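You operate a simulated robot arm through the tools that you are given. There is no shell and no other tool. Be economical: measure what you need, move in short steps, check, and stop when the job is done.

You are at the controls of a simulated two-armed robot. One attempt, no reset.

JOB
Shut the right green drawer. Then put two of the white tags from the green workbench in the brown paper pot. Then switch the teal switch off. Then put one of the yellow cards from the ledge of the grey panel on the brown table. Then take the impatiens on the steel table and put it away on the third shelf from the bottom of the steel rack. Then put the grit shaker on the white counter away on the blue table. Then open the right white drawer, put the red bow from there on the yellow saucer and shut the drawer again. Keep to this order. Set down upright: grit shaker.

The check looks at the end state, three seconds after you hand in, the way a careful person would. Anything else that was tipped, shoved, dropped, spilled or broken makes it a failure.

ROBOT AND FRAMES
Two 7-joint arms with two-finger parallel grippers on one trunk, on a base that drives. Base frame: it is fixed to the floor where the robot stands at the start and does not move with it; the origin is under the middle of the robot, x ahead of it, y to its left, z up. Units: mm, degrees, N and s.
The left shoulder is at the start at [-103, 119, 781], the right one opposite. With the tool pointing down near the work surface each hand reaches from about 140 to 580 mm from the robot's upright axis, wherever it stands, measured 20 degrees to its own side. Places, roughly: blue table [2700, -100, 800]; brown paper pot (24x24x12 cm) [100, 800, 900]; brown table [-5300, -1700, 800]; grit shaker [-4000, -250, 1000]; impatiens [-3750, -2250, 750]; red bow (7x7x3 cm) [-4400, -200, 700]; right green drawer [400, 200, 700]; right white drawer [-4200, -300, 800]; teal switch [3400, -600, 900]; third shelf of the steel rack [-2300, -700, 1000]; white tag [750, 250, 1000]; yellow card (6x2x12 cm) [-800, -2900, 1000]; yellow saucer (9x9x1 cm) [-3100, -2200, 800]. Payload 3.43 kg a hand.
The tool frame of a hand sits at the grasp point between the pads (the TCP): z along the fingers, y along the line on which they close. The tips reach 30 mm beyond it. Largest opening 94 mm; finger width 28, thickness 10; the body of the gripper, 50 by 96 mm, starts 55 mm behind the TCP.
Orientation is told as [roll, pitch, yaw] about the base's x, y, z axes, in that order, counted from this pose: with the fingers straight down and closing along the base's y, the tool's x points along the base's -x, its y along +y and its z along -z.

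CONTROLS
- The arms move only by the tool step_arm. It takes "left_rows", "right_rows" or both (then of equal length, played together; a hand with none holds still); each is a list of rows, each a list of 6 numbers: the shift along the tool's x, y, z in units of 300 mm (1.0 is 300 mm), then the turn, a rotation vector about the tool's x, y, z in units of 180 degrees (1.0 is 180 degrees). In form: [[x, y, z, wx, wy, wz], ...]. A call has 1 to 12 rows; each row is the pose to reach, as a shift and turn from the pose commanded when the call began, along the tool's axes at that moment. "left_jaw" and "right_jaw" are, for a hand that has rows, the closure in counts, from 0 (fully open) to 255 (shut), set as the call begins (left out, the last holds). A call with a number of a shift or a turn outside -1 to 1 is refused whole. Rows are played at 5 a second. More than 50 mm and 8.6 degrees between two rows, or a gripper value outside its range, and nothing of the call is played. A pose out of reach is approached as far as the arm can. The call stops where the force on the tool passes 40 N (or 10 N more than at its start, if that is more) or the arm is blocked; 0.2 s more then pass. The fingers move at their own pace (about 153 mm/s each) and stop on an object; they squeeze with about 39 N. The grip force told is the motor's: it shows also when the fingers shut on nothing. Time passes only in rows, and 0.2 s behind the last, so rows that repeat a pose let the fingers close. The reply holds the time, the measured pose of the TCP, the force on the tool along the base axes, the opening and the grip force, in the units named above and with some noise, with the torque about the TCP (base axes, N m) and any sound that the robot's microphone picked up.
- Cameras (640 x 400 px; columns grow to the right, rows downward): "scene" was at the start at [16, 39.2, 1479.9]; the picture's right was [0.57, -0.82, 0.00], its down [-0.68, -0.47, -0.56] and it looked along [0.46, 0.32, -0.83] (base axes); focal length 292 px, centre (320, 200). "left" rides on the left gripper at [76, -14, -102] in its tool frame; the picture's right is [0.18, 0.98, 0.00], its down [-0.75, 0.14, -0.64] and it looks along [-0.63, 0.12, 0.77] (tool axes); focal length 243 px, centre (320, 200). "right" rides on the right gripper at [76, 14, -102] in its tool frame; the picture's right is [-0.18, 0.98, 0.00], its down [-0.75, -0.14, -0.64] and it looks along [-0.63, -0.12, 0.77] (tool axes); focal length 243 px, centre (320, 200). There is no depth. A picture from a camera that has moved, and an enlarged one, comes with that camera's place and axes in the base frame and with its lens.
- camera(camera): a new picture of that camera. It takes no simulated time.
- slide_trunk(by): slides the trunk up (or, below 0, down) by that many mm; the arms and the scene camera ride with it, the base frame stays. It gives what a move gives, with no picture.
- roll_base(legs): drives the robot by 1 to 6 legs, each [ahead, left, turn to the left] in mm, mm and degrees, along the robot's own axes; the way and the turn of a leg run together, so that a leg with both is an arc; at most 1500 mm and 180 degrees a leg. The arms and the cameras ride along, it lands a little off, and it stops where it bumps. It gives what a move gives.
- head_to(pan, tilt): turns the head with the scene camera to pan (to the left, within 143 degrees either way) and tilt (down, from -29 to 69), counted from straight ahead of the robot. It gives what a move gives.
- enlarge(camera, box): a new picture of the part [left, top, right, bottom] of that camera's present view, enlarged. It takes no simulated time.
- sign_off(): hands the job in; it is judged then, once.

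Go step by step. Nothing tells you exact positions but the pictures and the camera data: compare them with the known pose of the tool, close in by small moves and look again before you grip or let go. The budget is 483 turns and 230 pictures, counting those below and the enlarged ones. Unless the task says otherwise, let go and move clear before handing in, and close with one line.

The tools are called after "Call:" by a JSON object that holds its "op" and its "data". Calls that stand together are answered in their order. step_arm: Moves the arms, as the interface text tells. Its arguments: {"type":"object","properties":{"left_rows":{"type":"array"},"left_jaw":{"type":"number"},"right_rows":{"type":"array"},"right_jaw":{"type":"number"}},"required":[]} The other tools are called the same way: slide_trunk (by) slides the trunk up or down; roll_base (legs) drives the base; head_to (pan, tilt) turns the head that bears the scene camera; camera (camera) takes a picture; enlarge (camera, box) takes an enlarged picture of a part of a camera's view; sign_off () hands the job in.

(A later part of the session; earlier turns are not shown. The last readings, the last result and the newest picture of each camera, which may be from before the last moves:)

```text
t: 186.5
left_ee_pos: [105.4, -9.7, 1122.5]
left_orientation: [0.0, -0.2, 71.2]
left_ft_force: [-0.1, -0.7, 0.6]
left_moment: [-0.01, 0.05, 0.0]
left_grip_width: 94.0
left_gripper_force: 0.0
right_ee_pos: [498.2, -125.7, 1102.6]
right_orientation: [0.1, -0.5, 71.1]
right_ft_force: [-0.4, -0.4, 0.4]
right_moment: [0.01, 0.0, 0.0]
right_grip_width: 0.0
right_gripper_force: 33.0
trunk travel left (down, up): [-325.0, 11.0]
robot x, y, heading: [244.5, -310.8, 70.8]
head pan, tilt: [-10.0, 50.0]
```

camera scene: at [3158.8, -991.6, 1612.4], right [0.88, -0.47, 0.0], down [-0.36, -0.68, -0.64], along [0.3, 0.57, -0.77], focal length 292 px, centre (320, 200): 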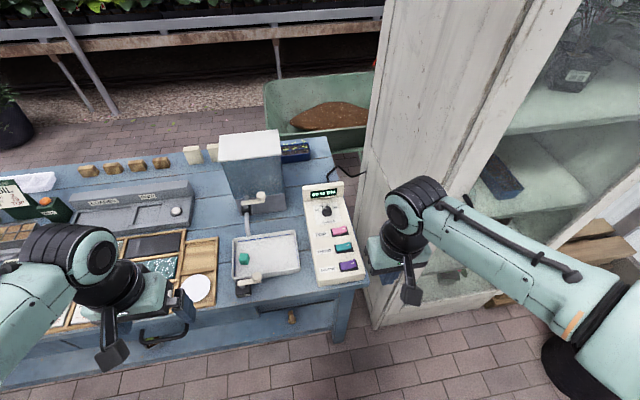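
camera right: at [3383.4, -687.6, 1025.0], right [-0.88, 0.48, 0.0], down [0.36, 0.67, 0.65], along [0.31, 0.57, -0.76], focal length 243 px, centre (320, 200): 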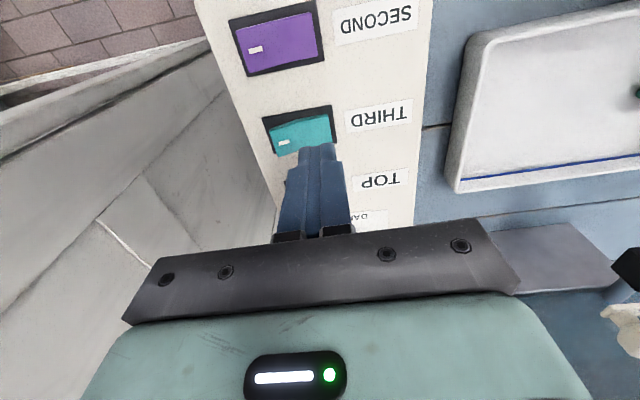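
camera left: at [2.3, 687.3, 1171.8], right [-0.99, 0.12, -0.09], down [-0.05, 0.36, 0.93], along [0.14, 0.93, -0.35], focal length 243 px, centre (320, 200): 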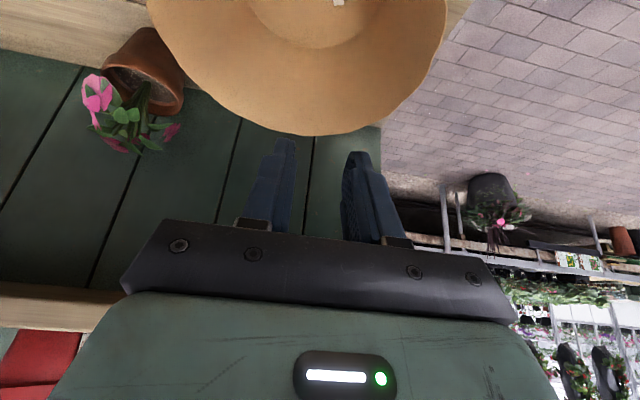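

On course. I continue west and turn around to face the other half of the room.

Call:
{"op": "roll_base", "data": {"legs": [[0, 1350, 0], [0, 0, 180]]}}

Call:
{"op": "head_to", "data": {"pan": 0, "tilt": 20}}

Call:
{"op": "camera", "data": {"camera": "scene"}}

Call:
{"op": "head_to", "data": {"pan": 50, "tilt": 20}}

Call:
{"op": "camera", "data": {"camera": "scene"}}

```text
t: 206.1
left_ee_pos: [-924.9, -167.2, 1122.5]
left_orientation: [0.1, -0.1, -108.5]
left_ft_force: [-0.3, -0.1, 0.2]
left_moment: [0.02, -0.01, 0.01]
left_grip_width: 94.2
left_gripper_force: 0.0
right_ee_pos: [-1318.7, -52.3, 1102.0]
right_orientation: [0.1, -0.4, -108.5]
right_ft_force: [-0.6, -0.3, -0.1]
right_moment: [-0.03, 0.05, 0.0]
right_grip_width: 0.2
right_gripper_force: 33.0
trunk travel left (down, up): [-325.0, 11.0]
robot x, y, heading: [-1066.4, 136.5, -108.6]
head pan, tilt: [-10.0, 50.0]
```

```text
t: 207.1
left_ee_pos: [-926.2, -166.2, 1121.3]
left_orientation: [0.0, -0.3, -108.5]
left_ft_force: [-0.7, 0.5, -0.4]
left_moment: [0.02, 0.0, 0.01]
left_grip_width: 94.0
left_gripper_force: 0.2
right_ee_pos: [-1318.3, -52.2, 1100.9]
right_orientation: [0.1, -0.5, -108.4]
right_ft_force: [0.3, 0.7, 0.0]
right_moment: [0.03, 0.02, 0.0]
right_grip_width: 0.0
right_gripper_force: 32.6
trunk travel left (down, up): [-325.0, 11.0]
robot x, y, heading: [-1067.0, 131.3, -108.4]
head pan, tilt: [0.0, 20.0]
```

```text
140 pictures are left
camera scene: at [-1080.6, 83.6, 1658.0], right [-0.95, 0.32, 0.0], down [0.11, 0.33, -0.94], along [-0.3, -0.89, -0.34], focal length 292 px, centre (320, 200)
```

scene: 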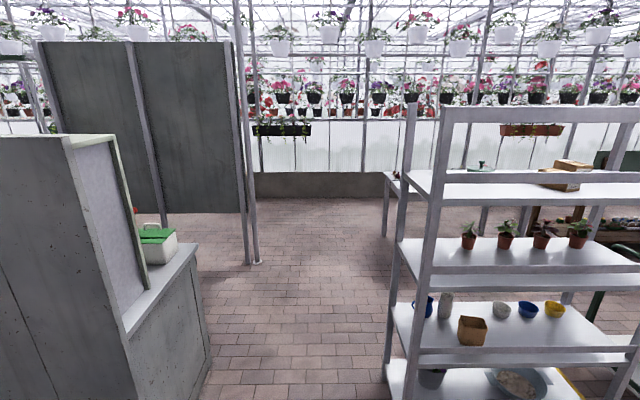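

```text
t: 208.2
left_ee_pos: [-925.2, -166.3, 1122.6]
left_orientation: [0.0, -0.2, -108.4]
left_ft_force: [0.0, 0.2, 0.2]
left_moment: [0.01, 0.01, -0.02]
left_grip_width: 94.2
left_gripper_force: 0.1
right_ee_pos: [-1318.6, -51.9, 1100.4]
right_orientation: [0.1, -0.5, -108.5]
right_ft_force: [-0.2, 0.0, -0.6]
right_moment: [-0.05, 0.0, -0.03]
right_grip_width: 0.1
right_gripper_force: 33.1
trunk travel left (down, up): [-325.0, 11.0]
robot x, y, heading: [-1066.7, 130.2, -108.3]
head pan, tilt: [50.0, 20.0]
```

```text
139 pictures are left
camera scene: at [-1002.4, 92.5, 1658.0], right [-0.85, -0.52, 0.0], down [-0.18, 0.29, -0.94], along [0.49, -0.8, -0.34], focal length 292 px, centre (320, 200)
```

scene: 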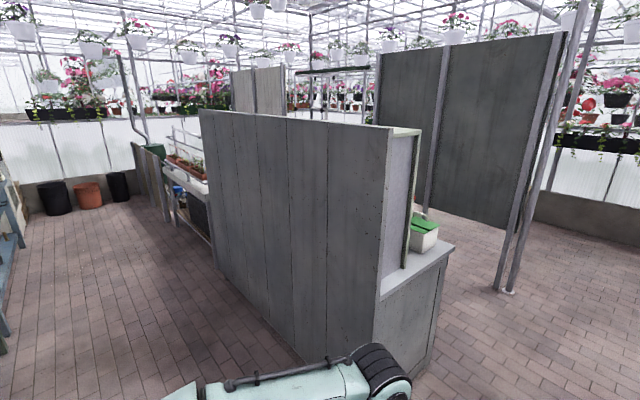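

The grey panel stands beyond the counter, its near-west post at about [-1250,-2600], and the card ledge must be on its far side. I drive down the gap between counter and rack.

Call:
{"op": "roll_base", "data": {"legs": [[1500, 0, 0], [1500, 0, 0], [250, 0, 0]]}}

Call:
{"op": "camera", "data": {"camera": "scene"}}

```text
t: 224.0
left_ee_pos: [-1873.2, -3237.1, 1121.0]
left_orientation: [0.0, -0.2, -106.3]
left_ft_force: [0.2, -0.1, 0.6]
left_moment: [0.05, -0.03, -0.01]
left_grip_width: 94.0
left_gripper_force: 0.1
right_ee_pos: [-2270.6, -3138.4, 1100.3]
right_orientation: [0.1, -0.6, -106.4]
right_ft_force: [-0.2, -0.1, -0.8]
right_moment: [0.01, 0.0, 0.03]
right_grip_width: 0.0
right_gripper_force: 32.8
trunk travel left (down, up): [-325.0, 11.0]
robot x, y, heading: [-2023.9, -2946.3, -106.2]
head pan, tilt: [50.0, 20.0]
```

```text
138 pictures are left
camera scene: at [-1959.8, -2982.5, 1657.8], right [-0.83, -0.55, 0.0], down [-0.19, 0.28, -0.94], along [0.52, -0.78, -0.34], focal length 292 px, centre (320, 200)
```

scene: 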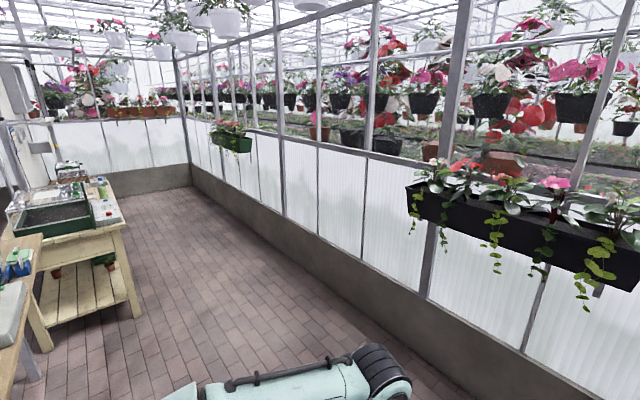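

I'm past the panel's west end with glass wall ahead, and tables stand against the panel's far side. I turn to face east.

Call:
{"op": "roll_base", "data": {"legs": [[0, 0, 90]]}}

Call:
{"op": "head_to", "data": {"pan": 15, "tilt": 20}}

Call:
{"op": "camera", "data": {"camera": "scene"}}

```text
t: 228.2
left_ee_pos: [-1733.0, -2794.3, 1122.3]
left_orientation: [0.0, -0.2, -16.4]
left_ft_force: [0.0, 0.4, -0.3]
left_moment: [-0.04, 0.0, -0.01]
left_grip_width: 94.2
left_gripper_force: 0.0
right_ee_pos: [-1830.9, -3194.1, 1102.0]
right_orientation: [0.2, -0.5, -16.3]
right_ft_force: [-0.6, 0.0, 0.0]
right_moment: [0.03, 0.01, 0.04]
right_grip_width: 0.0
right_gripper_force: 33.0
trunk travel left (down, up): [-325.0, 11.0]
robot x, y, heading: [-2025.3, -2946.2, -16.7]
head pan, tilt: [50.0, 20.0]
```

```text
t: 229.3
left_ee_pos: [-1733.2, -2795.3, 1121.8]
left_orientation: [0.0, -0.2, -16.3]
left_ft_force: [-0.1, 0.5, -0.1]
left_moment: [0.0, 0.03, 0.03]
left_grip_width: 94.0
left_gripper_force: 0.2
right_ee_pos: [-1831.6, -3193.7, 1101.9]
right_orientation: [0.1, -0.4, -16.4]
right_ft_force: [-0.9, 0.3, -0.2]
right_moment: [-0.01, -0.02, -0.01]
right_grip_width: 0.2
right_gripper_force: 33.3
trunk travel left (down, up): [-325.0, 11.0]
robot x, y, heading: [-2027.1, -2944.4, -16.1]
head pan, tilt: [15.0, 20.0]
```

```text
137 pictures are left
camera scene: at [-1973.8, -2937.6, 1658.0], right [-0.02, -1.0, 0.0], down [-0.34, 0.01, -0.94], along [0.94, -0.02, -0.34], focal length 292 px, centre (320, 200)
```

scene: 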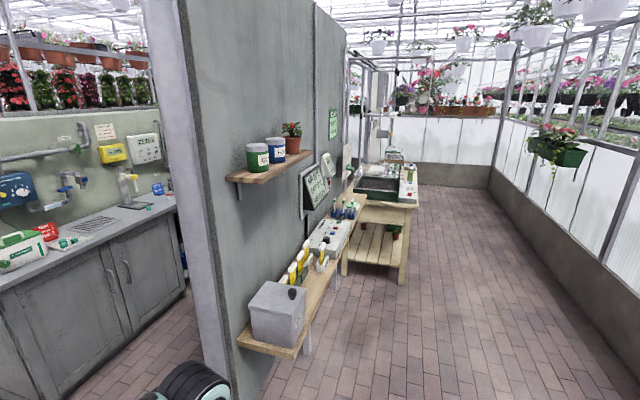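

The panel's wooden ledge carries a grey box and what looks like a stand of yellow cards. I zoom.

Call:
{"op": "enlarge", "data": {"camera": "scene", "box": [230, 170, 390, 360]}}

```text
2.11 times, centred on (310, 265) of scene
camera zoom: at [-1973.8, -2937.6, 1658.0], right [-0.02, -1.0, 0.0], down [-0.34, 0.01, -0.94], along [0.94, -0.02, -0.34], focal length 615 px, centre (341, 63)
```

zoom: 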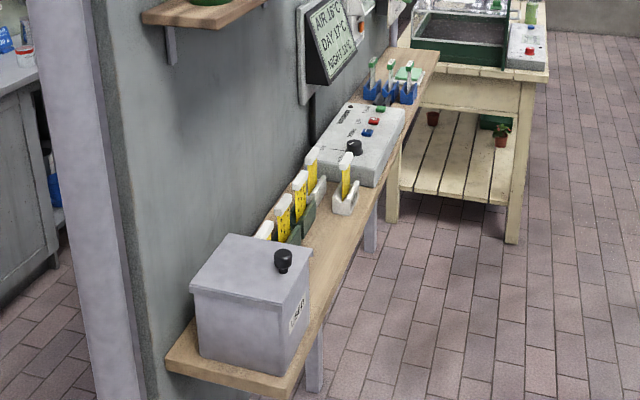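

Cards stand in clips along the ledge near b≈0. I sidestep away from the ledge, drive alongside, and turn to face it.

Call:
{"op": "roll_base", "data": {"legs": [[0, -250, 0], [1060, 0, 0], [0, 0, 89]]}}

Call:
{"op": "head_to", "data": {"pan": 0, "tilt": 40}}

Call:
{"op": "camera", "data": {"camera": "scene"}}

```text
t: 240.9
left_ee_pos: [-1241.2, -3193.0, 1121.8]
left_orientation: [0.1, -0.2, 74.9]
left_ft_force: [-0.7, -0.6, -0.5]
left_moment: [0.03, 0.02, 0.0]
left_grip_width: 94.0
left_gripper_force: 0.0
right_ee_pos: [-840.9, -3283.4, 1102.2]
right_orientation: [0.1, -0.5, 74.9]
right_ft_force: [0.3, 1.3, 0.2]
right_moment: [0.02, -0.03, 0.04]
right_grip_width: 0.0
right_gripper_force: 33.7
trunk travel left (down, up): [-325.0, 11.0]
robot x, y, heading: [-1083.5, -3483.3, 75.0]
head pan, tilt: [15.0, 20.0]
```

```text
t: 241.8
left_ee_pos: [-1240.0, -3193.3, 1124.1]
left_orientation: [0.0, -0.2, 75.0]
left_ft_force: [-0.1, 0.8, 1.1]
left_moment: [-0.03, -0.01, -0.01]
left_grip_width: 94.1
left_gripper_force: 0.2
right_ee_pos: [-840.8, -3284.4, 1101.4]
right_orientation: [0.1, -0.5, 75.1]
right_ft_force: [-1.0, -0.1, -0.2]
right_moment: [0.01, -0.01, 0.02]
right_grip_width: 0.1
right_gripper_force: 33.6
trunk travel left (down, up): [-325.0, 11.0]
robot x, y, heading: [-1084.5, -3479.5, 74.7]
head pan, tilt: [0.0, 40.0]
```

```text
135 pictures are left
camera scene: at [-1073.1, -3444.0, 1626.7], right [0.97, -0.26, 0.0], down [-0.17, -0.62, -0.77], along [0.2, 0.74, -0.64], focal length 292 px, centre (320, 200)
```

scene: 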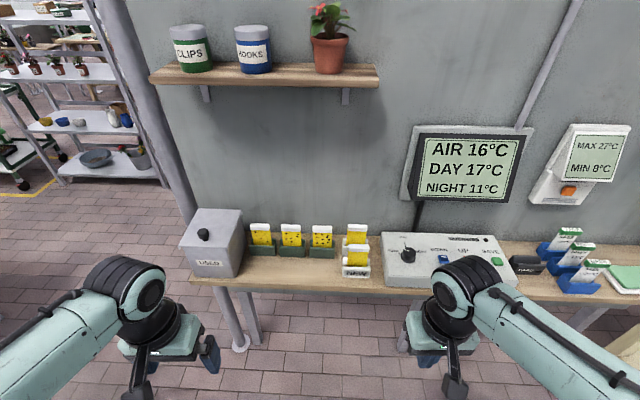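

Call:
{"op": "enlarge", "data": {"camera": "scene", "box": [180, 205, 400, 300]}}

```text
2.91 times, centred on (290, 252) of scene
camera zoom: at [-1073.1, -3444.0, 1626.7], right [0.97, -0.26, 0.0], down [-0.17, -0.62, -0.77], along [0.2, 0.74, -0.64], focal length 850 px, centre (407, 47)
```

zoom: 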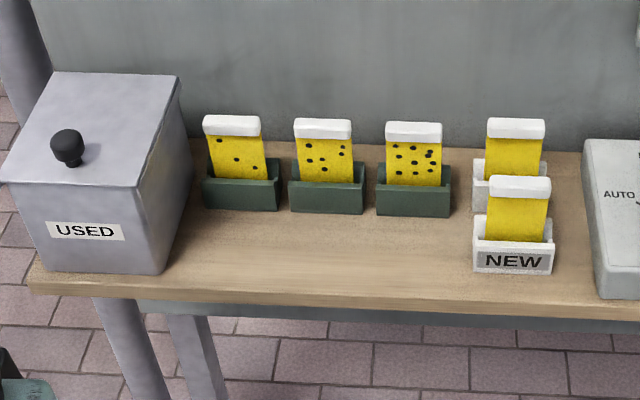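

Two NEW cards in white clips and three used ones in green clips; any yellow card will do, and the front NEW card is the easiest. I move 110 mm closer and bring the right hand above it with jaws closing front-to-back.

Call:
{"op": "roll_base", "data": {"legs": [[110, 0, -1.5]]}}

Call:
{"op": "step_arm", "data": {"right_rows": [[-0.06, 0.021, -0.02, 0, 0, 0.0417], [-0.12, 0.042, -0.04, 0, 0, 0.0833], [-0.18, 0.063, -0.04, 0, 0, 0.125], [-0.24, 0.084, -0.04, 0, 0, 0.1667], [-0.3, 0.105, -0.04, 0, 0, 0.2083], [-0.36, 0.126, -0.04, 0, 0, 0.25], [-0.42, 0.147, -0.04, 0, 0, 0.2917], [-0.48, 0.168, -0.04, 0, 0, 0.3333], [-0.54, 0.19, -0.04, 0, 0, 0.375], [-0.6, 0.21, -0.04, 0, 0, 0.4167], [-0.66, 0.23, -0.04, 0, 0, 0.4583], [-0.717, 0.253, -0.04, 0, 0, 0.5]], "right_jaw": 90}}

Call:
{"op": "camera", "data": {"camera": "right"}}

Call:
{"op": "camera", "data": {"camera": "scene"}}

```text
t: 243.0
left_ee_pos: [-1204.3, -3084.6, 1121.1]
left_orientation: [0.0, -0.2, 73.5]
left_ft_force: [0.1, 0.0, -0.9]
left_moment: [-0.05, 0.01, 0.0]
left_grip_width: 93.9
left_gripper_force: 0.0
right_ee_pos: [-806.7, -3184.3, 1101.8]
right_orientation: [0.1, -0.5, 73.6]
right_ft_force: [-0.5, -0.9, 0.9]
right_moment: [0.0, 0.0, 0.0]
right_grip_width: 0.1
right_gripper_force: 32.8
trunk travel left (down, up): [-325.0, 11.0]
robot x, y, heading: [-1051.4, -3373.5, 73.4]
head pan, tilt: [0.0, 40.0]
```

```text
t: 245.6
left_ee_pos: [-1203.4, -3082.8, 1122.1]
left_orientation: [0.0, -0.3, 73.5]
left_ft_force: [-0.1, 0.0, 0.0]
left_moment: [-0.05, 0.01, 0.0]
left_grip_width: 94.1
left_gripper_force: 0.1
right_ee_pos: [-817.3, -2956.8, 1117.4]
right_orientation: [0.5, 0.0, -16.6]
right_ft_force: [0.2, 0.3, -0.5]
right_moment: [0.02, -0.02, 0.02]
right_grip_width: 60.7
right_gripper_force: 0.0
trunk travel left (down, up): [-325.0, 11.0]
robot x, y, heading: [-1053.9, -3377.5, 73.2]
head pan, tilt: [0.0, 40.0]
```

```text
133 pictures are left
camera right: at [-885.4, -2922.6, 1218.8], right [0.46, 0.89, 0.01], down [0.68, -0.36, 0.64], along [0.57, -0.29, -0.77], focal length 243 px, centre (320, 200)
```

right: 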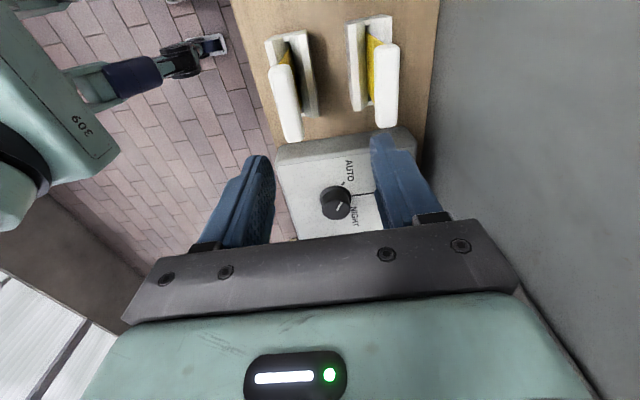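

```text
132 pictures are left
camera scene: at [-1042.2, -3337.7, 1626.6], right [0.96, -0.29, 0.0], down [-0.18, -0.62, -0.77], along [0.22, 0.73, -0.64], focal length 292 px, centre (320, 200)
```

scene: 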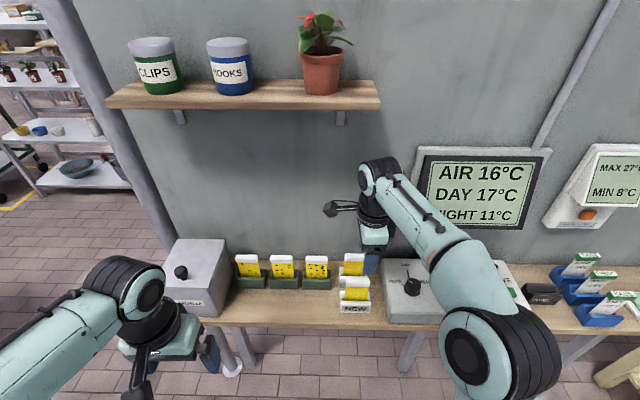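

The front card's strip is at about [-843,-2972,1028]. I shift over it and lower partway.

Call:
{"op": "step_arm", "data": {"right_rows": [[0.067, -0.0735, 0, 0, 0, 0], [0.067, -0.0735, 0.1, 0, 0, 0], [0.067, -0.0735, 0.15, 0, 0, 0]]}}

Call:
{"op": "camera", "data": {"camera": "right"}}

```text
t: 246.4
left_ee_pos: [-1201.9, -3083.7, 1122.6]
left_orientation: [0.0, -0.3, 73.5]
left_ft_force: [0.5, 0.2, -0.5]
left_moment: [0.01, 0.01, 0.01]
left_grip_width: 93.7
left_gripper_force: 0.0
right_ee_pos: [-841.9, -2971.9, 1072.0]
right_orientation: [0.7, 0.2, -16.5]
right_ft_force: [-0.2, -0.5, -1.1]
right_moment: [-0.02, -0.01, 0.04]
right_grip_width: 60.9
right_gripper_force: 0.1
trunk travel left (down, up): [-325.0, 11.0]
robot x, y, heading: [-1053.2, -3372.8, 73.4]
head pan, tilt: [0.0, 40.0]
```

```text
131 pictures are left
camera right: at [-910.4, -2937.6, 1174.3], right [0.46, 0.89, 0.01], down [0.68, -0.36, 0.64], along [0.57, -0.29, -0.77], focal length 243 px, centre (320, 200)
```

right: 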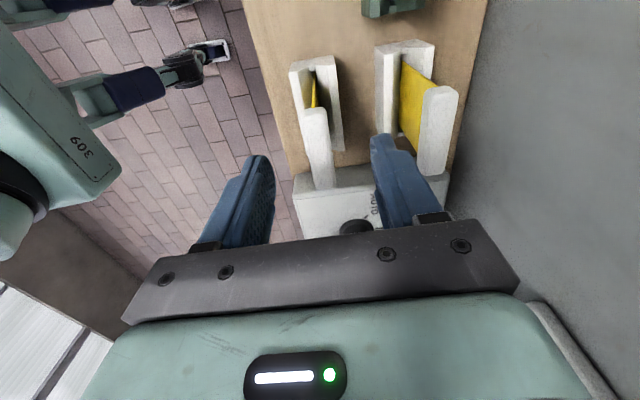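

Aligned exactly. I lower and close.

Call:
{"op": "step_arm", "data": {"right_rows": [[0, 0, 0.06, 0, 0, 0], [0, 0, 0.12, 0, 0, 0], [0, 0, 0.165, 0, 0, 0]]}}

Call:
{"op": "step_arm", "data": {"right_rows": [[0, 0, 0, 0, 0, 0], [0, 0, 0, 0, 0, 0], [0, 0, 0, 0, 0, 0]], "right_jaw": 255}}

Call:
{"op": "camera", "data": {"camera": "right"}}

```text
t: 247.2
left_ee_pos: [-1203.3, -3083.9, 1122.3]
left_orientation: [0.0, -0.2, 73.5]
left_ft_force: [0.1, 0.1, -0.2]
left_moment: [0.0, 0.02, 0.01]
left_grip_width: 94.2
left_gripper_force: 0.0
right_ee_pos: [-841.4, -2972.0, 1021.5]
right_orientation: [0.5, 0.1, -16.6]
right_ft_force: [0.1, 0.0, 0.6]
right_moment: [0.0, 0.0, -0.02]
right_grip_width: 60.8
right_gripper_force: 0.1
trunk travel left (down, up): [-325.0, 11.0]
robot x, y, heading: [-1054.9, -3376.9, 73.3]
head pan, tilt: [0.0, 40.0]
```

```text
t: 248.0
left_ee_pos: [-1202.3, -3083.2, 1121.8]
left_orientation: [0.0, -0.2, 73.6]
left_ft_force: [-0.6, -1.7, 0.1]
left_moment: [0.01, 0.0, -0.03]
left_grip_width: 93.9
left_gripper_force: 0.1
right_ee_pos: [-842.2, -2971.3, 1021.6]
right_orientation: [0.4, 0.1, -16.5]
right_ft_force: [0.2, -0.1, -0.2]
right_moment: [-0.05, -0.03, -0.03]
right_grip_width: 19.1
right_gripper_force: 39.2
trunk travel left (down, up): [-325.0, 11.0]
robot x, y, heading: [-1053.0, -3377.0, 73.4]
head pan, tilt: [0.0, 40.0]
```

```text
130 pictures are left
camera right: at [-910.3, -2938.3, 1123.3], right [0.46, 0.89, 0.01], down [0.68, -0.36, 0.64], along [0.57, -0.29, -0.77], focal length 243 px, centre (320, 200)
```

right: 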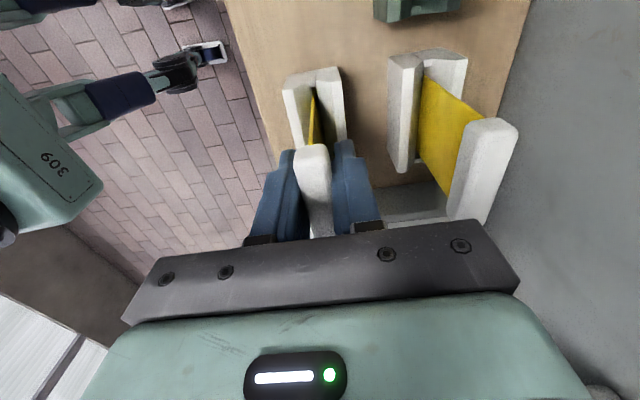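

Gripped at 19 mm on the strip. I lift it straight out of the clip.

Call:
{"op": "step_arm", "data": {"right_rows": [[0, 0, -0.05, 0, 0, 0], [0, 0, -0.12, 0, 0, 0], [0, 0, -0.2, 0, 0, 0], [0, 0, -0.28, 0, 0, 0], [0, 0, -0.36, 0, 0, 0]]}}

Call:
{"op": "camera", "data": {"camera": "right"}}

Call:
{"op": "camera", "data": {"camera": "scene"}}

```text
t: 249.2
left_ee_pos: [-1202.2, -3083.8, 1121.2]
left_orientation: [-0.1, -0.2, 73.6]
left_ft_force: [0.2, 0.2, -0.9]
left_moment: [0.01, -0.01, -0.02]
left_grip_width: 93.9
left_gripper_force: 0.1
right_ee_pos: [-839.9, -2973.4, 1128.7]
right_orientation: [0.5, 0.1, -16.5]
right_ft_force: [0.5, -0.1, -0.7]
right_moment: [0.0, -0.01, 0.0]
right_grip_width: 19.1
right_gripper_force: 38.6
trunk travel left (down, up): [-325.0, 11.0]
robot x, y, heading: [-1051.4, -3377.2, 73.5]
head pan, tilt: [0.0, 40.0]
```

```text
129 pictures are left
camera right: at [-909.7, -2939.4, 1231.2], right [0.46, 0.89, 0.01], down [0.68, -0.36, 0.64], along [0.57, -0.29, -0.77], focal length 243 px, centre (320, 200)
```

right: 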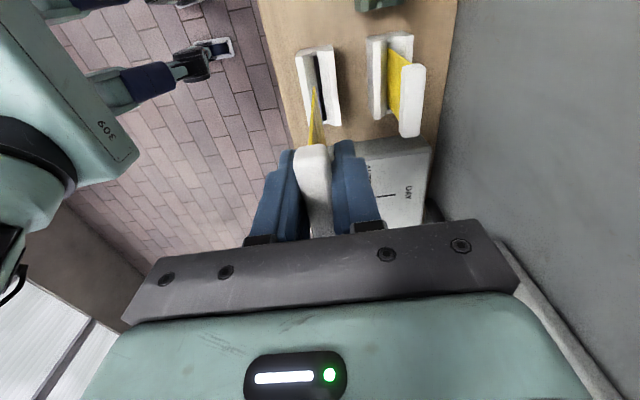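

```text
128 pictures are left
camera scene: at [-1042.1, -3338.5, 1626.6], right [0.96, -0.29, 0.0], down [-0.18, -0.62, -0.77], along [0.22, 0.73, -0.64], focal length 292 px, centre (320, 200)
```

scene: 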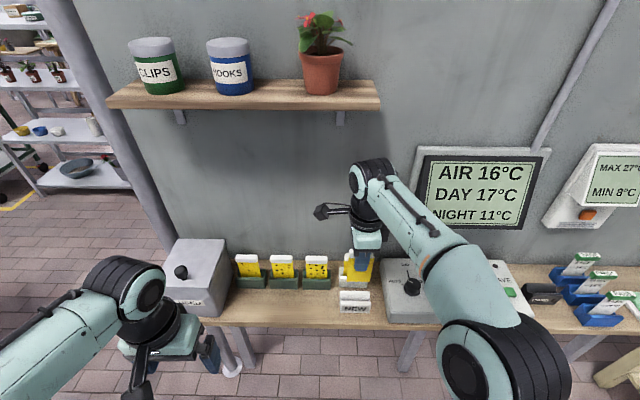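

The card is out. I retract the hand, back off, and strafe west past the panel's end to look over the next area.

Call:
{"op": "step_arm", "data": {"right_rows": [[0, -0.14, -0.02, 0, 0, 0], [0, -0.28, -0.02, 0, 0, 0], [-0.04, -0.42, -0.02, 0, 0, 0], [-0.08, -0.56, -0.02, 0, 0, 0], [-0.12, -0.7, -0.02, 0, 0, 0]]}}

Call:
{"op": "roll_base", "data": {"legs": [[-150, 0, 0], [0, 1200, 0], [0, 0, 90]]}}

Call:
{"op": "head_to", "data": {"pan": 0, "tilt": 20}}

Call:
{"op": "camera", "data": {"camera": "scene"}}

```text
t: 250.4
left_ee_pos: [-1203.4, -3085.1, 1122.7]
left_orientation: [0.1, -0.1, 73.4]
left_ft_force: [0.7, -0.5, -0.5]
left_moment: [-0.01, -0.02, -0.01]
left_grip_width: 94.0
left_gripper_force: 0.0
right_ee_pos: [-866.3, -3185.1, 1132.6]
right_orientation: [0.6, 0.2, -16.6]
right_ft_force: [-0.4, -0.1, -0.8]
right_moment: [0.0, 0.01, 0.02]
right_grip_width: 19.0
right_gripper_force: 38.4
trunk travel left (down, up): [-325.0, 11.0]
robot x, y, heading: [-1052.7, -3373.4, 73.4]
head pan, tilt: [0.0, 40.0]
```

```text
t: 266.1
left_ee_pos: [-2549.5, -3337.7, 1123.0]
left_orientation: [0.1, -0.2, 165.0]
left_ft_force: [0.0, -0.2, -0.6]
left_moment: [0.0, 0.0, -0.01]
left_grip_width: 93.7
left_gripper_force: 0.1
right_ee_pos: [-2458.0, -2999.5, 1132.2]
right_orientation: [0.4, 0.1, 74.9]
right_ft_force: [0.2, -0.6, -0.4]
right_moment: [-0.03, 0.02, -0.02]
right_grip_width: 19.2
right_gripper_force: 39.0
trunk travel left (down, up): [-325.0, 11.0]
robot x, y, heading: [-2258.6, -3183.7, 164.7]
head pan, tilt: [0.0, 40.0]
```

```text
t: 266.9
left_ee_pos: [-2549.1, -3337.8, 1122.6]
left_orientation: [0.0, -0.2, 164.9]
left_ft_force: [-0.6, 0.5, -0.6]
left_moment: [0.03, 0.0, 0.03]
left_grip_width: 94.0
left_gripper_force: 0.1
right_ee_pos: [-2458.9, -2999.9, 1133.0]
right_orientation: [0.5, 0.0, 74.9]
right_ft_force: [-0.4, 0.3, -0.7]
right_moment: [-0.01, 0.02, 0.02]
right_grip_width: 19.3
right_gripper_force: 38.8
trunk travel left (down, up): [-325.0, 11.0]
robot x, y, heading: [-2259.9, -3180.9, 164.8]
head pan, tilt: [0.0, 20.0]
```

```text
127 pictures are left
camera scene: at [-2307.8, -3169.7, 1658.0], right [0.26, 0.97, 0.0], down [0.33, -0.09, -0.94], along [-0.91, 0.25, -0.34], focal length 292 px, centre (320, 200)
```

scene: 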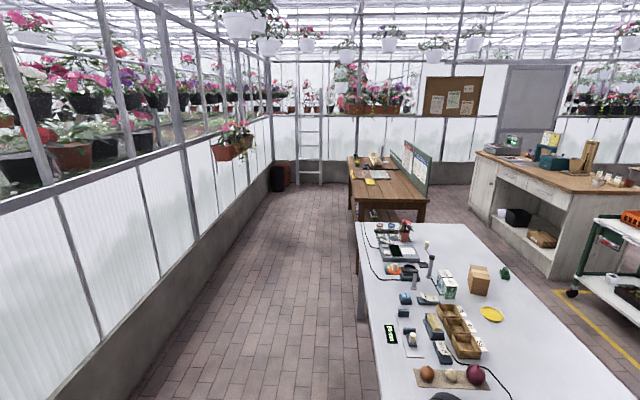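

I see the steel table (impatiens, yellow saucer), and beyond it the brown table. I drive down the corridor beside them to the brown table and turn to face it.

Call:
{"op": "roll_base", "data": {"legs": [[1500, 0, 0], [1300, 0, 0], [0, 0, -92]]}}

Call:
{"op": "head_to", "data": {"pan": 0, "tilt": 40}}

Call:
{"op": "camera", "data": {"camera": "scene"}}

```text
t: 270.4
left_ee_pos: [-3028.2, -3207.7, 1122.0]
left_orientation: [0.0, -0.4, 164.0]
left_ft_force: [0.5, -0.7, -0.2]
left_moment: [0.04, 0.0, -0.05]
left_grip_width: 94.2
left_gripper_force: 0.0
right_ee_pos: [-2929.8, -2871.9, 1132.5]
right_orientation: [0.6, 0.1, 73.8]
right_ft_force: [0.6, -0.3, -0.7]
right_moment: [0.04, 0.04, -0.02]
right_grip_width: 19.0
right_gripper_force: 39.5
trunk travel left (down, up): [-325.0, 11.0]
robot x, y, heading: [-2736.3, -3052.7, 163.8]
head pan, tilt: [0.0, 20.0]
stopped in leg 1: the robot was blocked; the commanded pose is now the measured one
```

```text
t: 271.2
left_ee_pos: [-3030.3, -3206.8, 1121.4]
left_orientation: [0.0, -0.1, 163.9]
left_ft_force: [-0.3, 0.1, 0.1]
left_moment: [0.0, -0.01, 0.01]
left_grip_width: 94.1
left_gripper_force: 0.1
right_ee_pos: [-2931.6, -2869.8, 1132.7]
right_orientation: [0.5, 0.1, 73.8]
right_ft_force: [-0.5, 0.1, -1.0]
right_moment: [0.04, 0.0, 0.02]
right_grip_width: 19.1
right_gripper_force: 38.8
trunk travel left (down, up): [-325.0, 11.0]
robot x, y, heading: [-2735.9, -3053.4, 164.0]
head pan, tilt: [0.0, 40.0]
```

```text
126 pictures are left
camera scene: at [-2777.4, -3044.9, 1626.7], right [0.28, 0.96, 0.0], down [0.62, -0.18, -0.77], along [-0.74, 0.21, -0.64], focal length 292 px, centre (320, 200)
```

scene: 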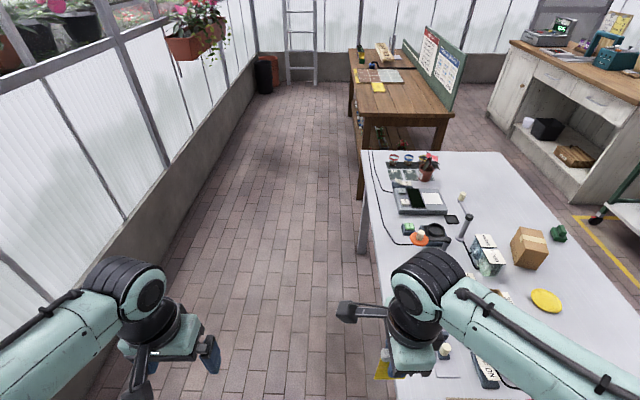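

The base bumped the steel table's near-left corner; nothing seems displaced. I back off, sidestep away from the table, and go on.

Call:
{"op": "roll_base", "data": {"legs": [[-200, 0, 0], [0, 270, 0]]}}

Call:
{"op": "camera", "data": {"camera": "scene"}}

```text
t: 275.4
left_ee_pos: [-2908.4, -3520.7, 1121.3]
left_orientation: [0.0, -0.2, 164.0]
left_ft_force: [0.8, -0.8, 0.7]
left_moment: [0.03, -0.01, -0.02]
left_grip_width: 94.0
left_gripper_force: 0.0
right_ee_pos: [-2812.8, -3184.3, 1132.3]
right_orientation: [0.4, 0.1, 73.9]
right_ft_force: [0.2, 0.1, 0.0]
right_moment: [0.02, -0.02, 0.01]
right_grip_width: 19.0
right_gripper_force: 38.4
trunk travel left (down, up): [-325.0, 11.0]
robot x, y, heading: [-2617.8, -3372.2, 164.1]
head pan, tilt: [0.0, 40.0]
```

```text
125 pictures are left
camera scene: at [-2656.9, -3358.6, 1626.6], right [0.28, 0.96, 0.0], down [0.62, -0.18, -0.77], along [-0.74, 0.21, -0.64], focal length 292 px, centre (320, 200)
```

scene: 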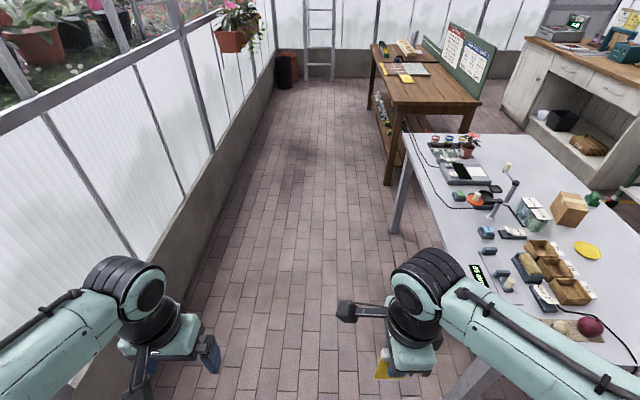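

The corridor is clear. I drive on to the brown table.

Call:
{"op": "roll_base", "data": {"legs": [[1500, 0, 0], [1000, 0, 0], [0, 0, -91]]}}

Call:
{"op": "camera", "data": {"camera": "scene"}}

```text
t: 291.4
left_ee_pos: [-5153.1, -2357.7, 1121.8]
left_orientation: [0.0, -0.2, 73.5]
left_ft_force: [-0.2, -0.5, 0.1]
left_moment: [-0.04, 0.02, 0.0]
left_grip_width: 94.2
left_gripper_force: 0.1
right_ee_pos: [-4819.1, -2457.5, 1133.0]
right_orientation: [0.5, 0.2, -16.5]
right_ft_force: [0.1, 0.6, -0.1]
right_moment: [-0.04, 0.02, -0.01]
right_grip_width: 19.2
right_gripper_force: 39.1
trunk travel left (down, up): [-325.0, 11.0]
robot x, y, heading: [-5003.9, -2649.6, 73.7]
head pan, tilt: [0.0, 40.0]
```

```text
124 pictures are left
camera scene: at [-4992.1, -2612.9, 1626.6], right [0.96, -0.28, 0.0], down [-0.18, -0.62, -0.77], along [0.22, 0.73, -0.64], focal length 292 px, centre (320, 200)
```

scene: 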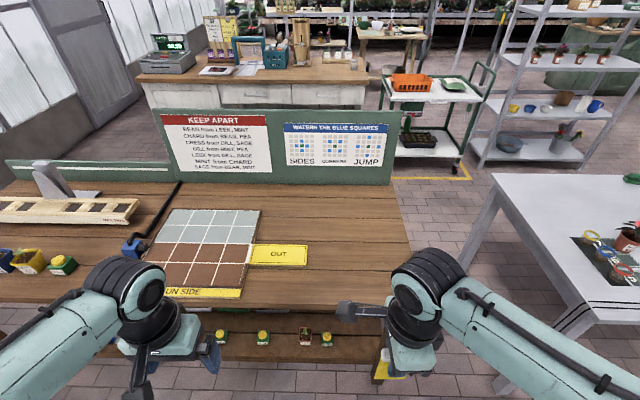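

The right part of the brown table is free. I move in and bring the card over it while tilting the hand so the card can be laid down gently.

Call:
{"op": "roll_base", "data": {"legs": [[165, 0, 0]]}}

Call:
{"op": "step_arm", "data": {"right_rows": [[0, 0.09, 0.04, -0.04, 0, 0], [0, 0.18, 0.08, -0.08, 0, 0], [0, 0.27, 0.14, -0.12, 0, 0], [0, 0.36, 0.2, -0.16, 0, 0], [0, 0.45, 0.27, -0.2, 0, 0], [0, 0.53, 0.34, -0.24, 0, 0], [0, 0.6, 0.42, -0.28, 0, 0], [0, 0.63, 0.5, -0.306, 0, 0]]}}

Call:
{"op": "camera", "data": {"camera": "scene"}}

Call:
{"op": "camera", "data": {"camera": "right"}}

```text
t: 292.8
left_ee_pos: [-5108.1, -2201.8, 1120.6]
left_orientation: [0.0, -0.2, 73.7]
left_ft_force: [0.6, -0.9, 0.2]
left_moment: [-0.02, 0.02, 0.03]
left_grip_width: 93.9
left_gripper_force: 0.0
right_ee_pos: [-4771.5, -2299.7, 1132.5]
right_orientation: [0.5, 0.2, -16.4]
right_ft_force: [-0.4, 0.4, -0.2]
right_moment: [-0.02, 0.02, -0.01]
right_grip_width: 18.9
right_gripper_force: 39.1
trunk travel left (down, up): [-325.0, 11.0]
robot x, y, heading: [-4957.4, -2494.6, 73.4]
head pan, tilt: [0.0, 40.0]
```

```text
t: 294.6
left_ee_pos: [-5107.6, -2201.3, 1121.7]
left_orientation: [0.0, -0.2, 73.7]
left_ft_force: [0.0, -0.8, -0.9]
left_moment: [0.02, 0.01, 0.0]
left_grip_width: 94.3
left_gripper_force: 0.0
right_ee_pos: [-4730.1, -2160.3, 1040.3]
right_orientation: [38.9, 0.4, -16.3]
right_ft_force: [0.3, -0.3, 0.0]
right_moment: [0.02, -0.04, -0.01]
right_grip_width: 19.0
right_gripper_force: 39.2
right hand out of reach, approached as far as the arm can: row 6, 7, 8
trunk travel left (down, up): [-325.0, 11.0]
robot x, y, heading: [-4960.0, -2494.6, 73.6]
head pan, tilt: [0.0, 40.0]
```

```text
123 pictures are left
camera scene: at [-4945.7, -2455.2, 1626.6], right [0.96, -0.28, 0.0], down [-0.18, -0.62, -0.77], along [0.22, 0.73, -0.64], focal length 292 px, centre (320, 200)
```

scene: 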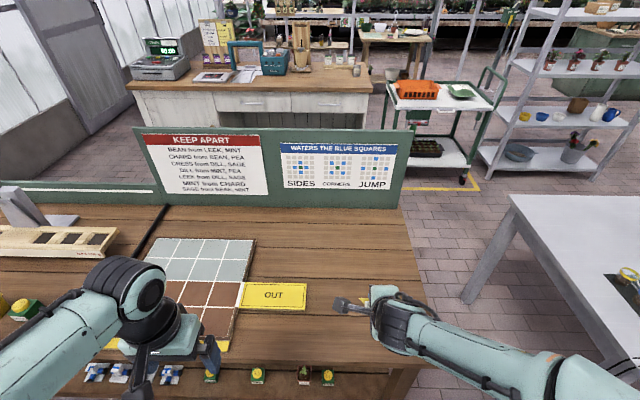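

```text
122 pictures are left
camera right: at [-4817.9, -2190.2, 1128.5], right [0.39, 0.68, 0.62], down [0.58, -0.7, 0.4], along [0.71, 0.2, -0.67], focal length 243 px, centre (320, 200)
```

right: 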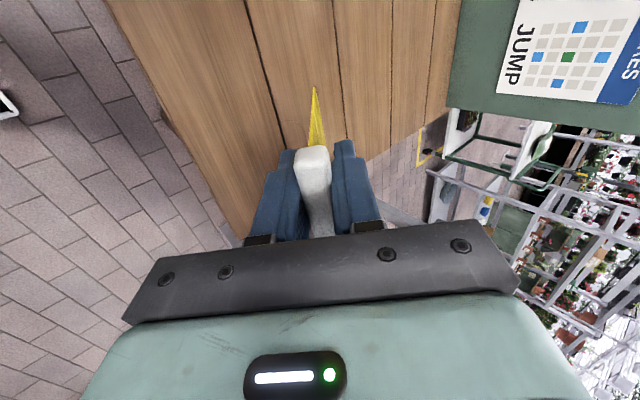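

The tilt stopped at 39° because of reach. I lower the trunk 100 mm, which lowers the card and frees the wrist.

Call:
{"op": "slide_trunk", "data": {"by": -100}}

Call:
{"op": "step_arm", "data": {"right_rows": [[0, 0, 0, -0.03, 0, 0], [0, 0, 0, -0.06, 0, 0], [0, 0, 0, -0.09, 0, 0]]}}

Call:
{"op": "camera", "data": {"camera": "scene"}}

Call:
{"op": "camera", "data": {"camera": "right"}}

```text
t: 296.0
left_ee_pos: [-5107.2, -2200.9, 1021.4]
left_orientation: [0.0, -0.1, 73.6]
left_ft_force: [0.1, 0.1, 0.1]
left_moment: [-0.05, 0.02, 0.0]
left_grip_width: 93.9
left_gripper_force: 0.0
right_ee_pos: [-4730.6, -2159.7, 939.3]
right_orientation: [39.0, 0.4, -16.3]
right_ft_force: [-0.1, -0.2, -1.4]
right_moment: [-0.01, 0.0, 0.02]
right_grip_width: 19.1
right_gripper_force: 38.6
trunk travel left (down, up): [-225.0, 111.0]
robot x, y, heading: [-4957.1, -2493.9, 73.8]
head pan, tilt: [0.0, 40.0]
```

```text
t: 296.8
left_ee_pos: [-5107.7, -2202.3, 1021.6]
left_orientation: [0.0, -0.3, 73.7]
left_ft_force: [0.0, -0.3, 0.0]
left_moment: [0.01, 0.02, -0.01]
left_grip_width: 94.2
left_gripper_force: 0.1
right_ee_pos: [-4732.0, -2158.7, 941.3]
right_orientation: [41.7, 0.5, -16.3]
right_ft_force: [0.0, -0.3, -0.1]
right_moment: [0.01, 0.02, 0.0]
right_grip_width: 19.1
right_gripper_force: 38.6
right hand out of reach, approached as far as the arm can: row 2, 3
trunk travel left (down, up): [-225.0, 111.0]
robot x, y, heading: [-4951.3, -2492.9, 73.4]
head pan, tilt: [0.0, 40.0]
```

```text
121 pictures are left
camera scene: at [-4945.3, -2454.1, 1520.7], right [0.96, -0.28, 0.0], down [-0.18, -0.62, -0.77], along [0.22, 0.74, -0.64], focal length 292 px, centre (320, 200)
```

scene: 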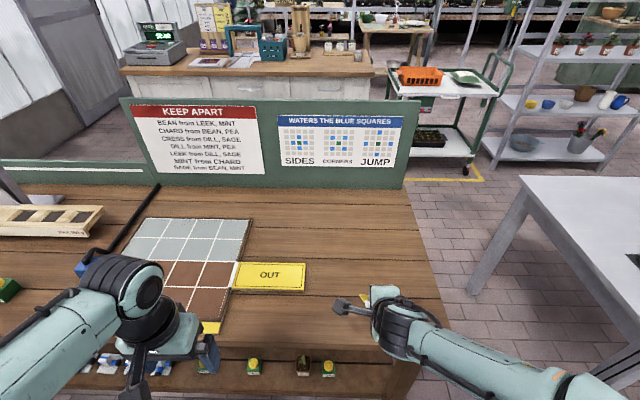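

```text
120 pictures are left
camera right: at [-4819.0, -2193.2, 1026.5], right [0.39, 0.65, 0.65], down [0.58, -0.72, 0.38], along [0.72, 0.23, -0.66], focal length 243 px, centre (320, 200)
```

right: 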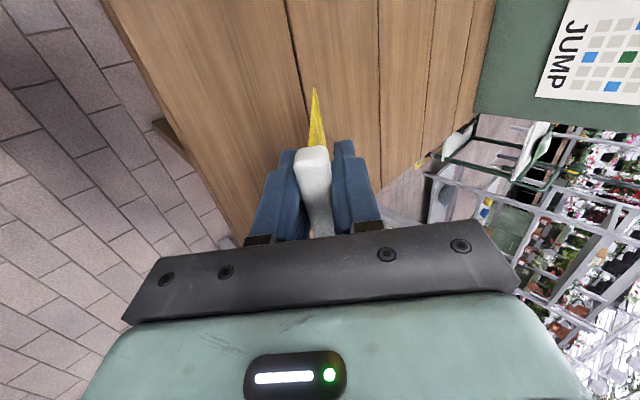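

The tilt is limited to about 42°, which is fine. I lower in small steps and watch for contact of the card's edge.

Call:
{"op": "step_arm", "data": {"right_rows": [[0, -0.022, 0.025, 0, 0, 0], [0, -0.044, 0.05, 0, 0, 0], [0, -0.067, 0.075, 0, 0, 0]]}}

Call:
{"op": "enlarge", "data": {"camera": "scene", "box": [310, 240, 470, 400]}}

Call:
{"op": "camera", "data": {"camera": "right"}}

```text
t: 297.6
left_ee_pos: [-5107.6, -2201.2, 1021.1]
left_orientation: [-0.1, -0.2, 73.7]
left_ft_force: [0.2, -0.4, -0.1]
left_moment: [0.01, -0.02, 0.01]
left_grip_width: 94.1
left_gripper_force: 0.0
right_ee_pos: [-4734.5, -2158.7, 918.0]
right_orientation: [40.3, 1.0, -16.0]
right_ft_force: [0.0, -0.5, -0.4]
right_moment: [-0.01, -0.01, -0.02]
right_grip_width: 19.2
right_gripper_force: 38.9
right hand out of reach, approached as far as the arm can: row 2, 3
trunk travel left (down, up): [-225.0, 111.0]
robot x, y, heading: [-4959.4, -2495.0, 73.4]
head pan, tilt: [0.0, 40.0]
```

```text
2.50 times, centred on (390, 320) of scene
camera zoom: at [-4945.2, -2454.2, 1520.7], right [0.96, -0.28, 0.0], down [-0.18, -0.62, -0.77], along [0.22, 0.74, -0.64], focal length 730 px, centre (145, -100)
```

zoom: 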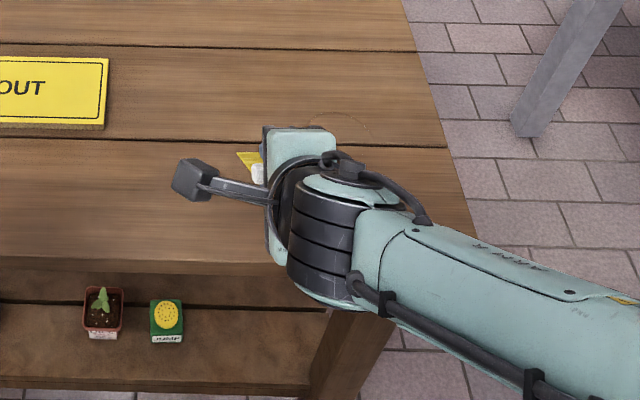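

```text
118 pictures are left
camera right: at [-4820.6, -2191.6, 1005.7], right [0.39, 0.67, 0.63], down [0.59, -0.71, 0.39], along [0.71, 0.22, -0.67], focal length 243 px, centre (320, 200)
```

right: 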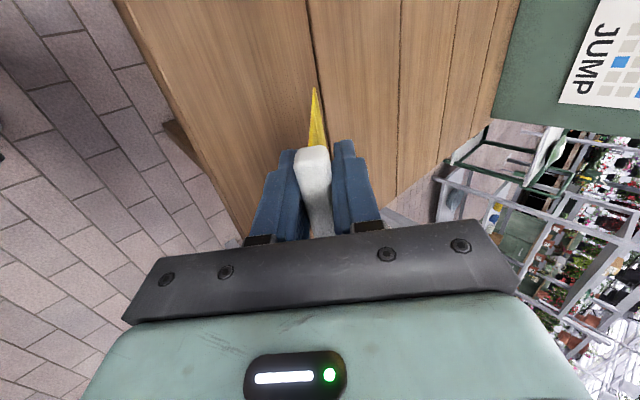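

I use the trunk to lower further without changing the arm's posture.

Call:
{"op": "slide_trunk", "data": {"by": -22}}

Call:
{"op": "camera", "data": {"camera": "right"}}

```text
t: 298.2
left_ee_pos: [-5107.5, -2199.8, 998.9]
left_orientation: [0.0, -0.1, 73.6]
left_ft_force: [0.8, 0.1, -0.2]
left_moment: [-0.02, -0.01, 0.0]
left_grip_width: 94.1
left_gripper_force: 0.0
right_ee_pos: [-4735.1, -2161.7, 892.9]
right_orientation: [39.8, 0.8, -15.9]
right_ft_force: [-0.5, 1.3, 1.0]
right_moment: [0.0, 0.01, -0.03]
right_grip_width: 18.9
right_gripper_force: 38.9
trunk travel left (down, up): [-203.0, 133.0]
robot x, y, heading: [-4955.4, -2496.7, 73.8]
head pan, tilt: [0.0, 40.0]
```

```text
117 pictures are left
camera right: at [-4821.4, -2193.7, 981.6], right [0.39, 0.67, 0.63], down [0.59, -0.71, 0.39], along [0.71, 0.21, -0.67], focal length 243 px, centre (320, 200)
```

right: 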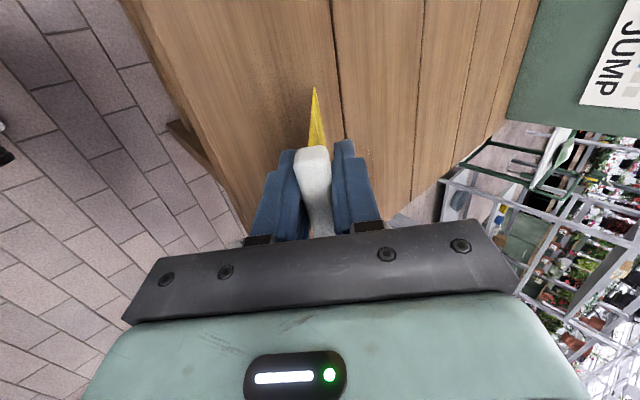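

No contact yet; down another 10 mm, twice.

Call:
{"op": "slide_trunk", "data": {"by": -10}}

Call:
{"op": "slide_trunk", "data": {"by": -8}}

```text
t: 298.8
left_ee_pos: [-5107.2, -2200.5, 988.5]
left_orientation: [0.0, -0.2, 73.7]
left_ft_force: [-0.2, -0.3, 0.3]
left_moment: [-0.03, -0.02, -0.03]
left_grip_width: 93.9
left_gripper_force: 0.1
right_ee_pos: [-4735.6, -2161.8, 882.3]
right_orientation: [39.9, 0.9, -15.8]
right_ft_force: [1.0, 0.3, -0.6]
right_moment: [-0.06, 0.0, 0.0]
right_grip_width: 19.2
right_gripper_force: 38.8
trunk travel left (down, up): [-193.0, 143.0]
robot x, y, heading: [-4955.6, -2491.8, 74.0]
head pan, tilt: [0.0, 40.0]
```

```text
t: 299.4
left_ee_pos: [-5106.9, -2200.9, 981.3]
left_orientation: [-0.1, -0.2, 73.6]
left_ft_force: [-0.7, 0.3, -0.1]
left_moment: [0.0, 0.02, 0.04]
left_grip_width: 94.0
left_gripper_force: 0.2
right_ee_pos: [-4735.1, -2162.1, 876.4]
right_orientation: [39.9, 0.9, -16.0]
right_ft_force: [0.4, 0.3, -0.6]
right_moment: [0.02, -0.03, 0.01]
right_grip_width: 19.2
right_gripper_force: 38.7
trunk travel left (down, up): [-185.0, 151.0]
robot x, y, heading: [-4959.5, -2494.4, 73.6]
head pan, tilt: [0.0, 40.0]
```

Still free. Two more small drops.

Call:
{"op": "slide_trunk", "data": {"by": -9}}

Call:
{"op": "slide_trunk", "data": {"by": -8}}

Call:
{"op": "camera", "data": {"camera": "right"}}

```text
t: 300.0
left_ee_pos: [-5108.8, -2201.6, 972.8]
left_orientation: [0.0, -0.3, 73.8]
left_ft_force: [0.4, 1.0, 0.0]
left_moment: [-0.01, 0.01, 0.02]
left_grip_width: 93.9
left_gripper_force: 0.1
right_ee_pos: [-4735.2, -2161.2, 867.8]
right_orientation: [40.0, 0.8, -15.9]
right_ft_force: [-2.7, -6.7, 18.4]
right_moment: [0.6, -0.59, -0.11]
right_grip_width: 20.2
right_gripper_force: 38.9
trunk travel left (down, up): [-176.0, 160.0]
robot x, y, heading: [-4958.3, -2489.2, 73.6]
head pan, tilt: [0.0, 40.0]
```

```text
t: 300.5
left_ee_pos: [-5107.3, -2201.5, 965.0]
left_orientation: [0.0, -0.2, 73.7]
left_ft_force: [-0.3, 0.3, 0.1]
left_moment: [0.01, 0.0, -0.03]
left_grip_width: 94.3
left_gripper_force: 0.0
right_ee_pos: [-4735.8, -2162.2, 856.9]
right_orientation: [39.7, 0.8, -15.9]
right_ft_force: [-1.5, -1.6, 7.4]
right_moment: [0.38, -0.26, 0.0]
right_grip_width: 21.8
right_gripper_force: 39.3
trunk travel left (down, up): [-168.0, 168.0]
robot x, y, heading: [-4958.4, -2490.1, 73.6]
head pan, tilt: [0.0, 40.0]
```

```text
116 pictures are left
camera right: at [-4821.8, -2194.5, 946.1], right [0.39, 0.67, 0.63], down [0.59, -0.71, 0.39], along [0.71, 0.21, -0.67], focal length 243 px, centre (320, 200)
```

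right: 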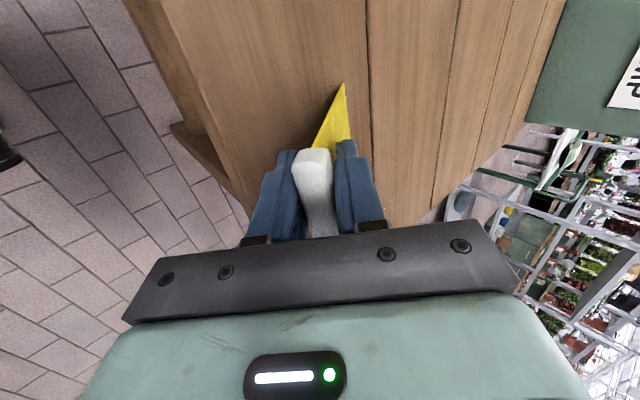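

The card's edge touched at z≈788 and pivoted in the grip, but it would lie too near the table's front edge. I lift 40 mm and move it about 80 mm further in.

Call:
{"op": "slide_trunk", "data": {"by": 40}}

Call:
{"op": "roll_base", "data": {"legs": [[25, 0, 0]]}}

Call:
{"op": "step_arm", "data": {"right_rows": [[0, 0.06, 0.05, 0, 0, 0], [0, 0.12, 0.1, 0, 0, 0], [0, 0.179, 0.15, 0, 0, 0]]}}

Call:
{"op": "camera", "data": {"camera": "right"}}

```text
t: 301.4
left_ee_pos: [-5107.2, -2202.2, 1005.2]
left_orientation: [0.0, -0.1, 73.8]
left_ft_force: [0.5, 0.1, -0.1]
left_moment: [0.02, -0.02, -0.02]
left_grip_width: 94.0
left_gripper_force: 0.1
right_ee_pos: [-4734.9, -2160.2, 897.1]
right_orientation: [39.9, 1.0, -15.9]
right_ft_force: [-0.5, 0.0, -0.5]
right_moment: [-0.02, -0.02, 0.02]
right_grip_width: 19.0
right_gripper_force: 38.8
trunk travel left (down, up): [-208.0, 128.0]
robot x, y, heading: [-4955.5, -2492.5, 73.6]
head pan, tilt: [0.0, 40.0]
```

```text
t: 302.2
left_ee_pos: [-5100.0, -2176.9, 1005.0]
left_orientation: [0.0, -0.2, 73.7]
left_ft_force: [-0.2, -0.1, -1.0]
left_moment: [0.01, -0.02, -0.01]
left_grip_width: 93.9
left_gripper_force: 0.0
right_ee_pos: [-4728.5, -2136.8, 898.1]
right_orientation: [39.8, 0.9, -15.9]
right_ft_force: [-1.2, 0.3, -0.9]
right_moment: [-0.02, 0.02, -0.04]
right_grip_width: 18.9
right_gripper_force: 38.8
trunk travel left (down, up): [-208.0, 128.0]
robot x, y, heading: [-4949.6, -2470.0, 73.6]
head pan, tilt: [0.0, 40.0]
```

```text
t: 303.0
left_ee_pos: [-5101.1, -2178.3, 1004.5]
left_orientation: [0.0, 0.0, 73.7]
left_ft_force: [0.4, -0.3, 0.6]
left_moment: [-0.01, -0.02, -0.05]
left_grip_width: 93.9
left_gripper_force: 0.0
right_ee_pos: [-4709.1, -2069.5, 899.0]
right_orientation: [39.8, 0.9, -15.8]
right_ft_force: [-0.4, 0.1, -1.2]
right_moment: [0.0, 0.0, 0.0]
right_grip_width: 19.1
right_gripper_force: 38.5
trunk travel left (down, up): [-208.0, 128.0]
robot x, y, heading: [-4950.2, -2469.5, 73.5]
head pan, tilt: [0.0, 40.0]
```

```text
115 pictures are left
camera right: at [-4794.7, -2102.6, 987.1], right [0.39, 0.67, 0.63], down [0.59, -0.71, 0.39], along [0.71, 0.22, -0.67], focal length 243 px, centre (320, 200)
```

right: 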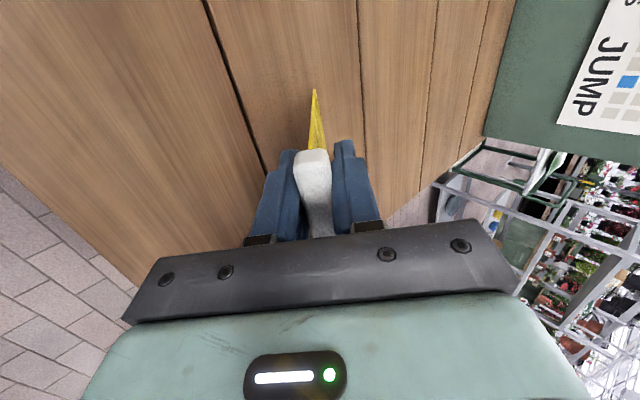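

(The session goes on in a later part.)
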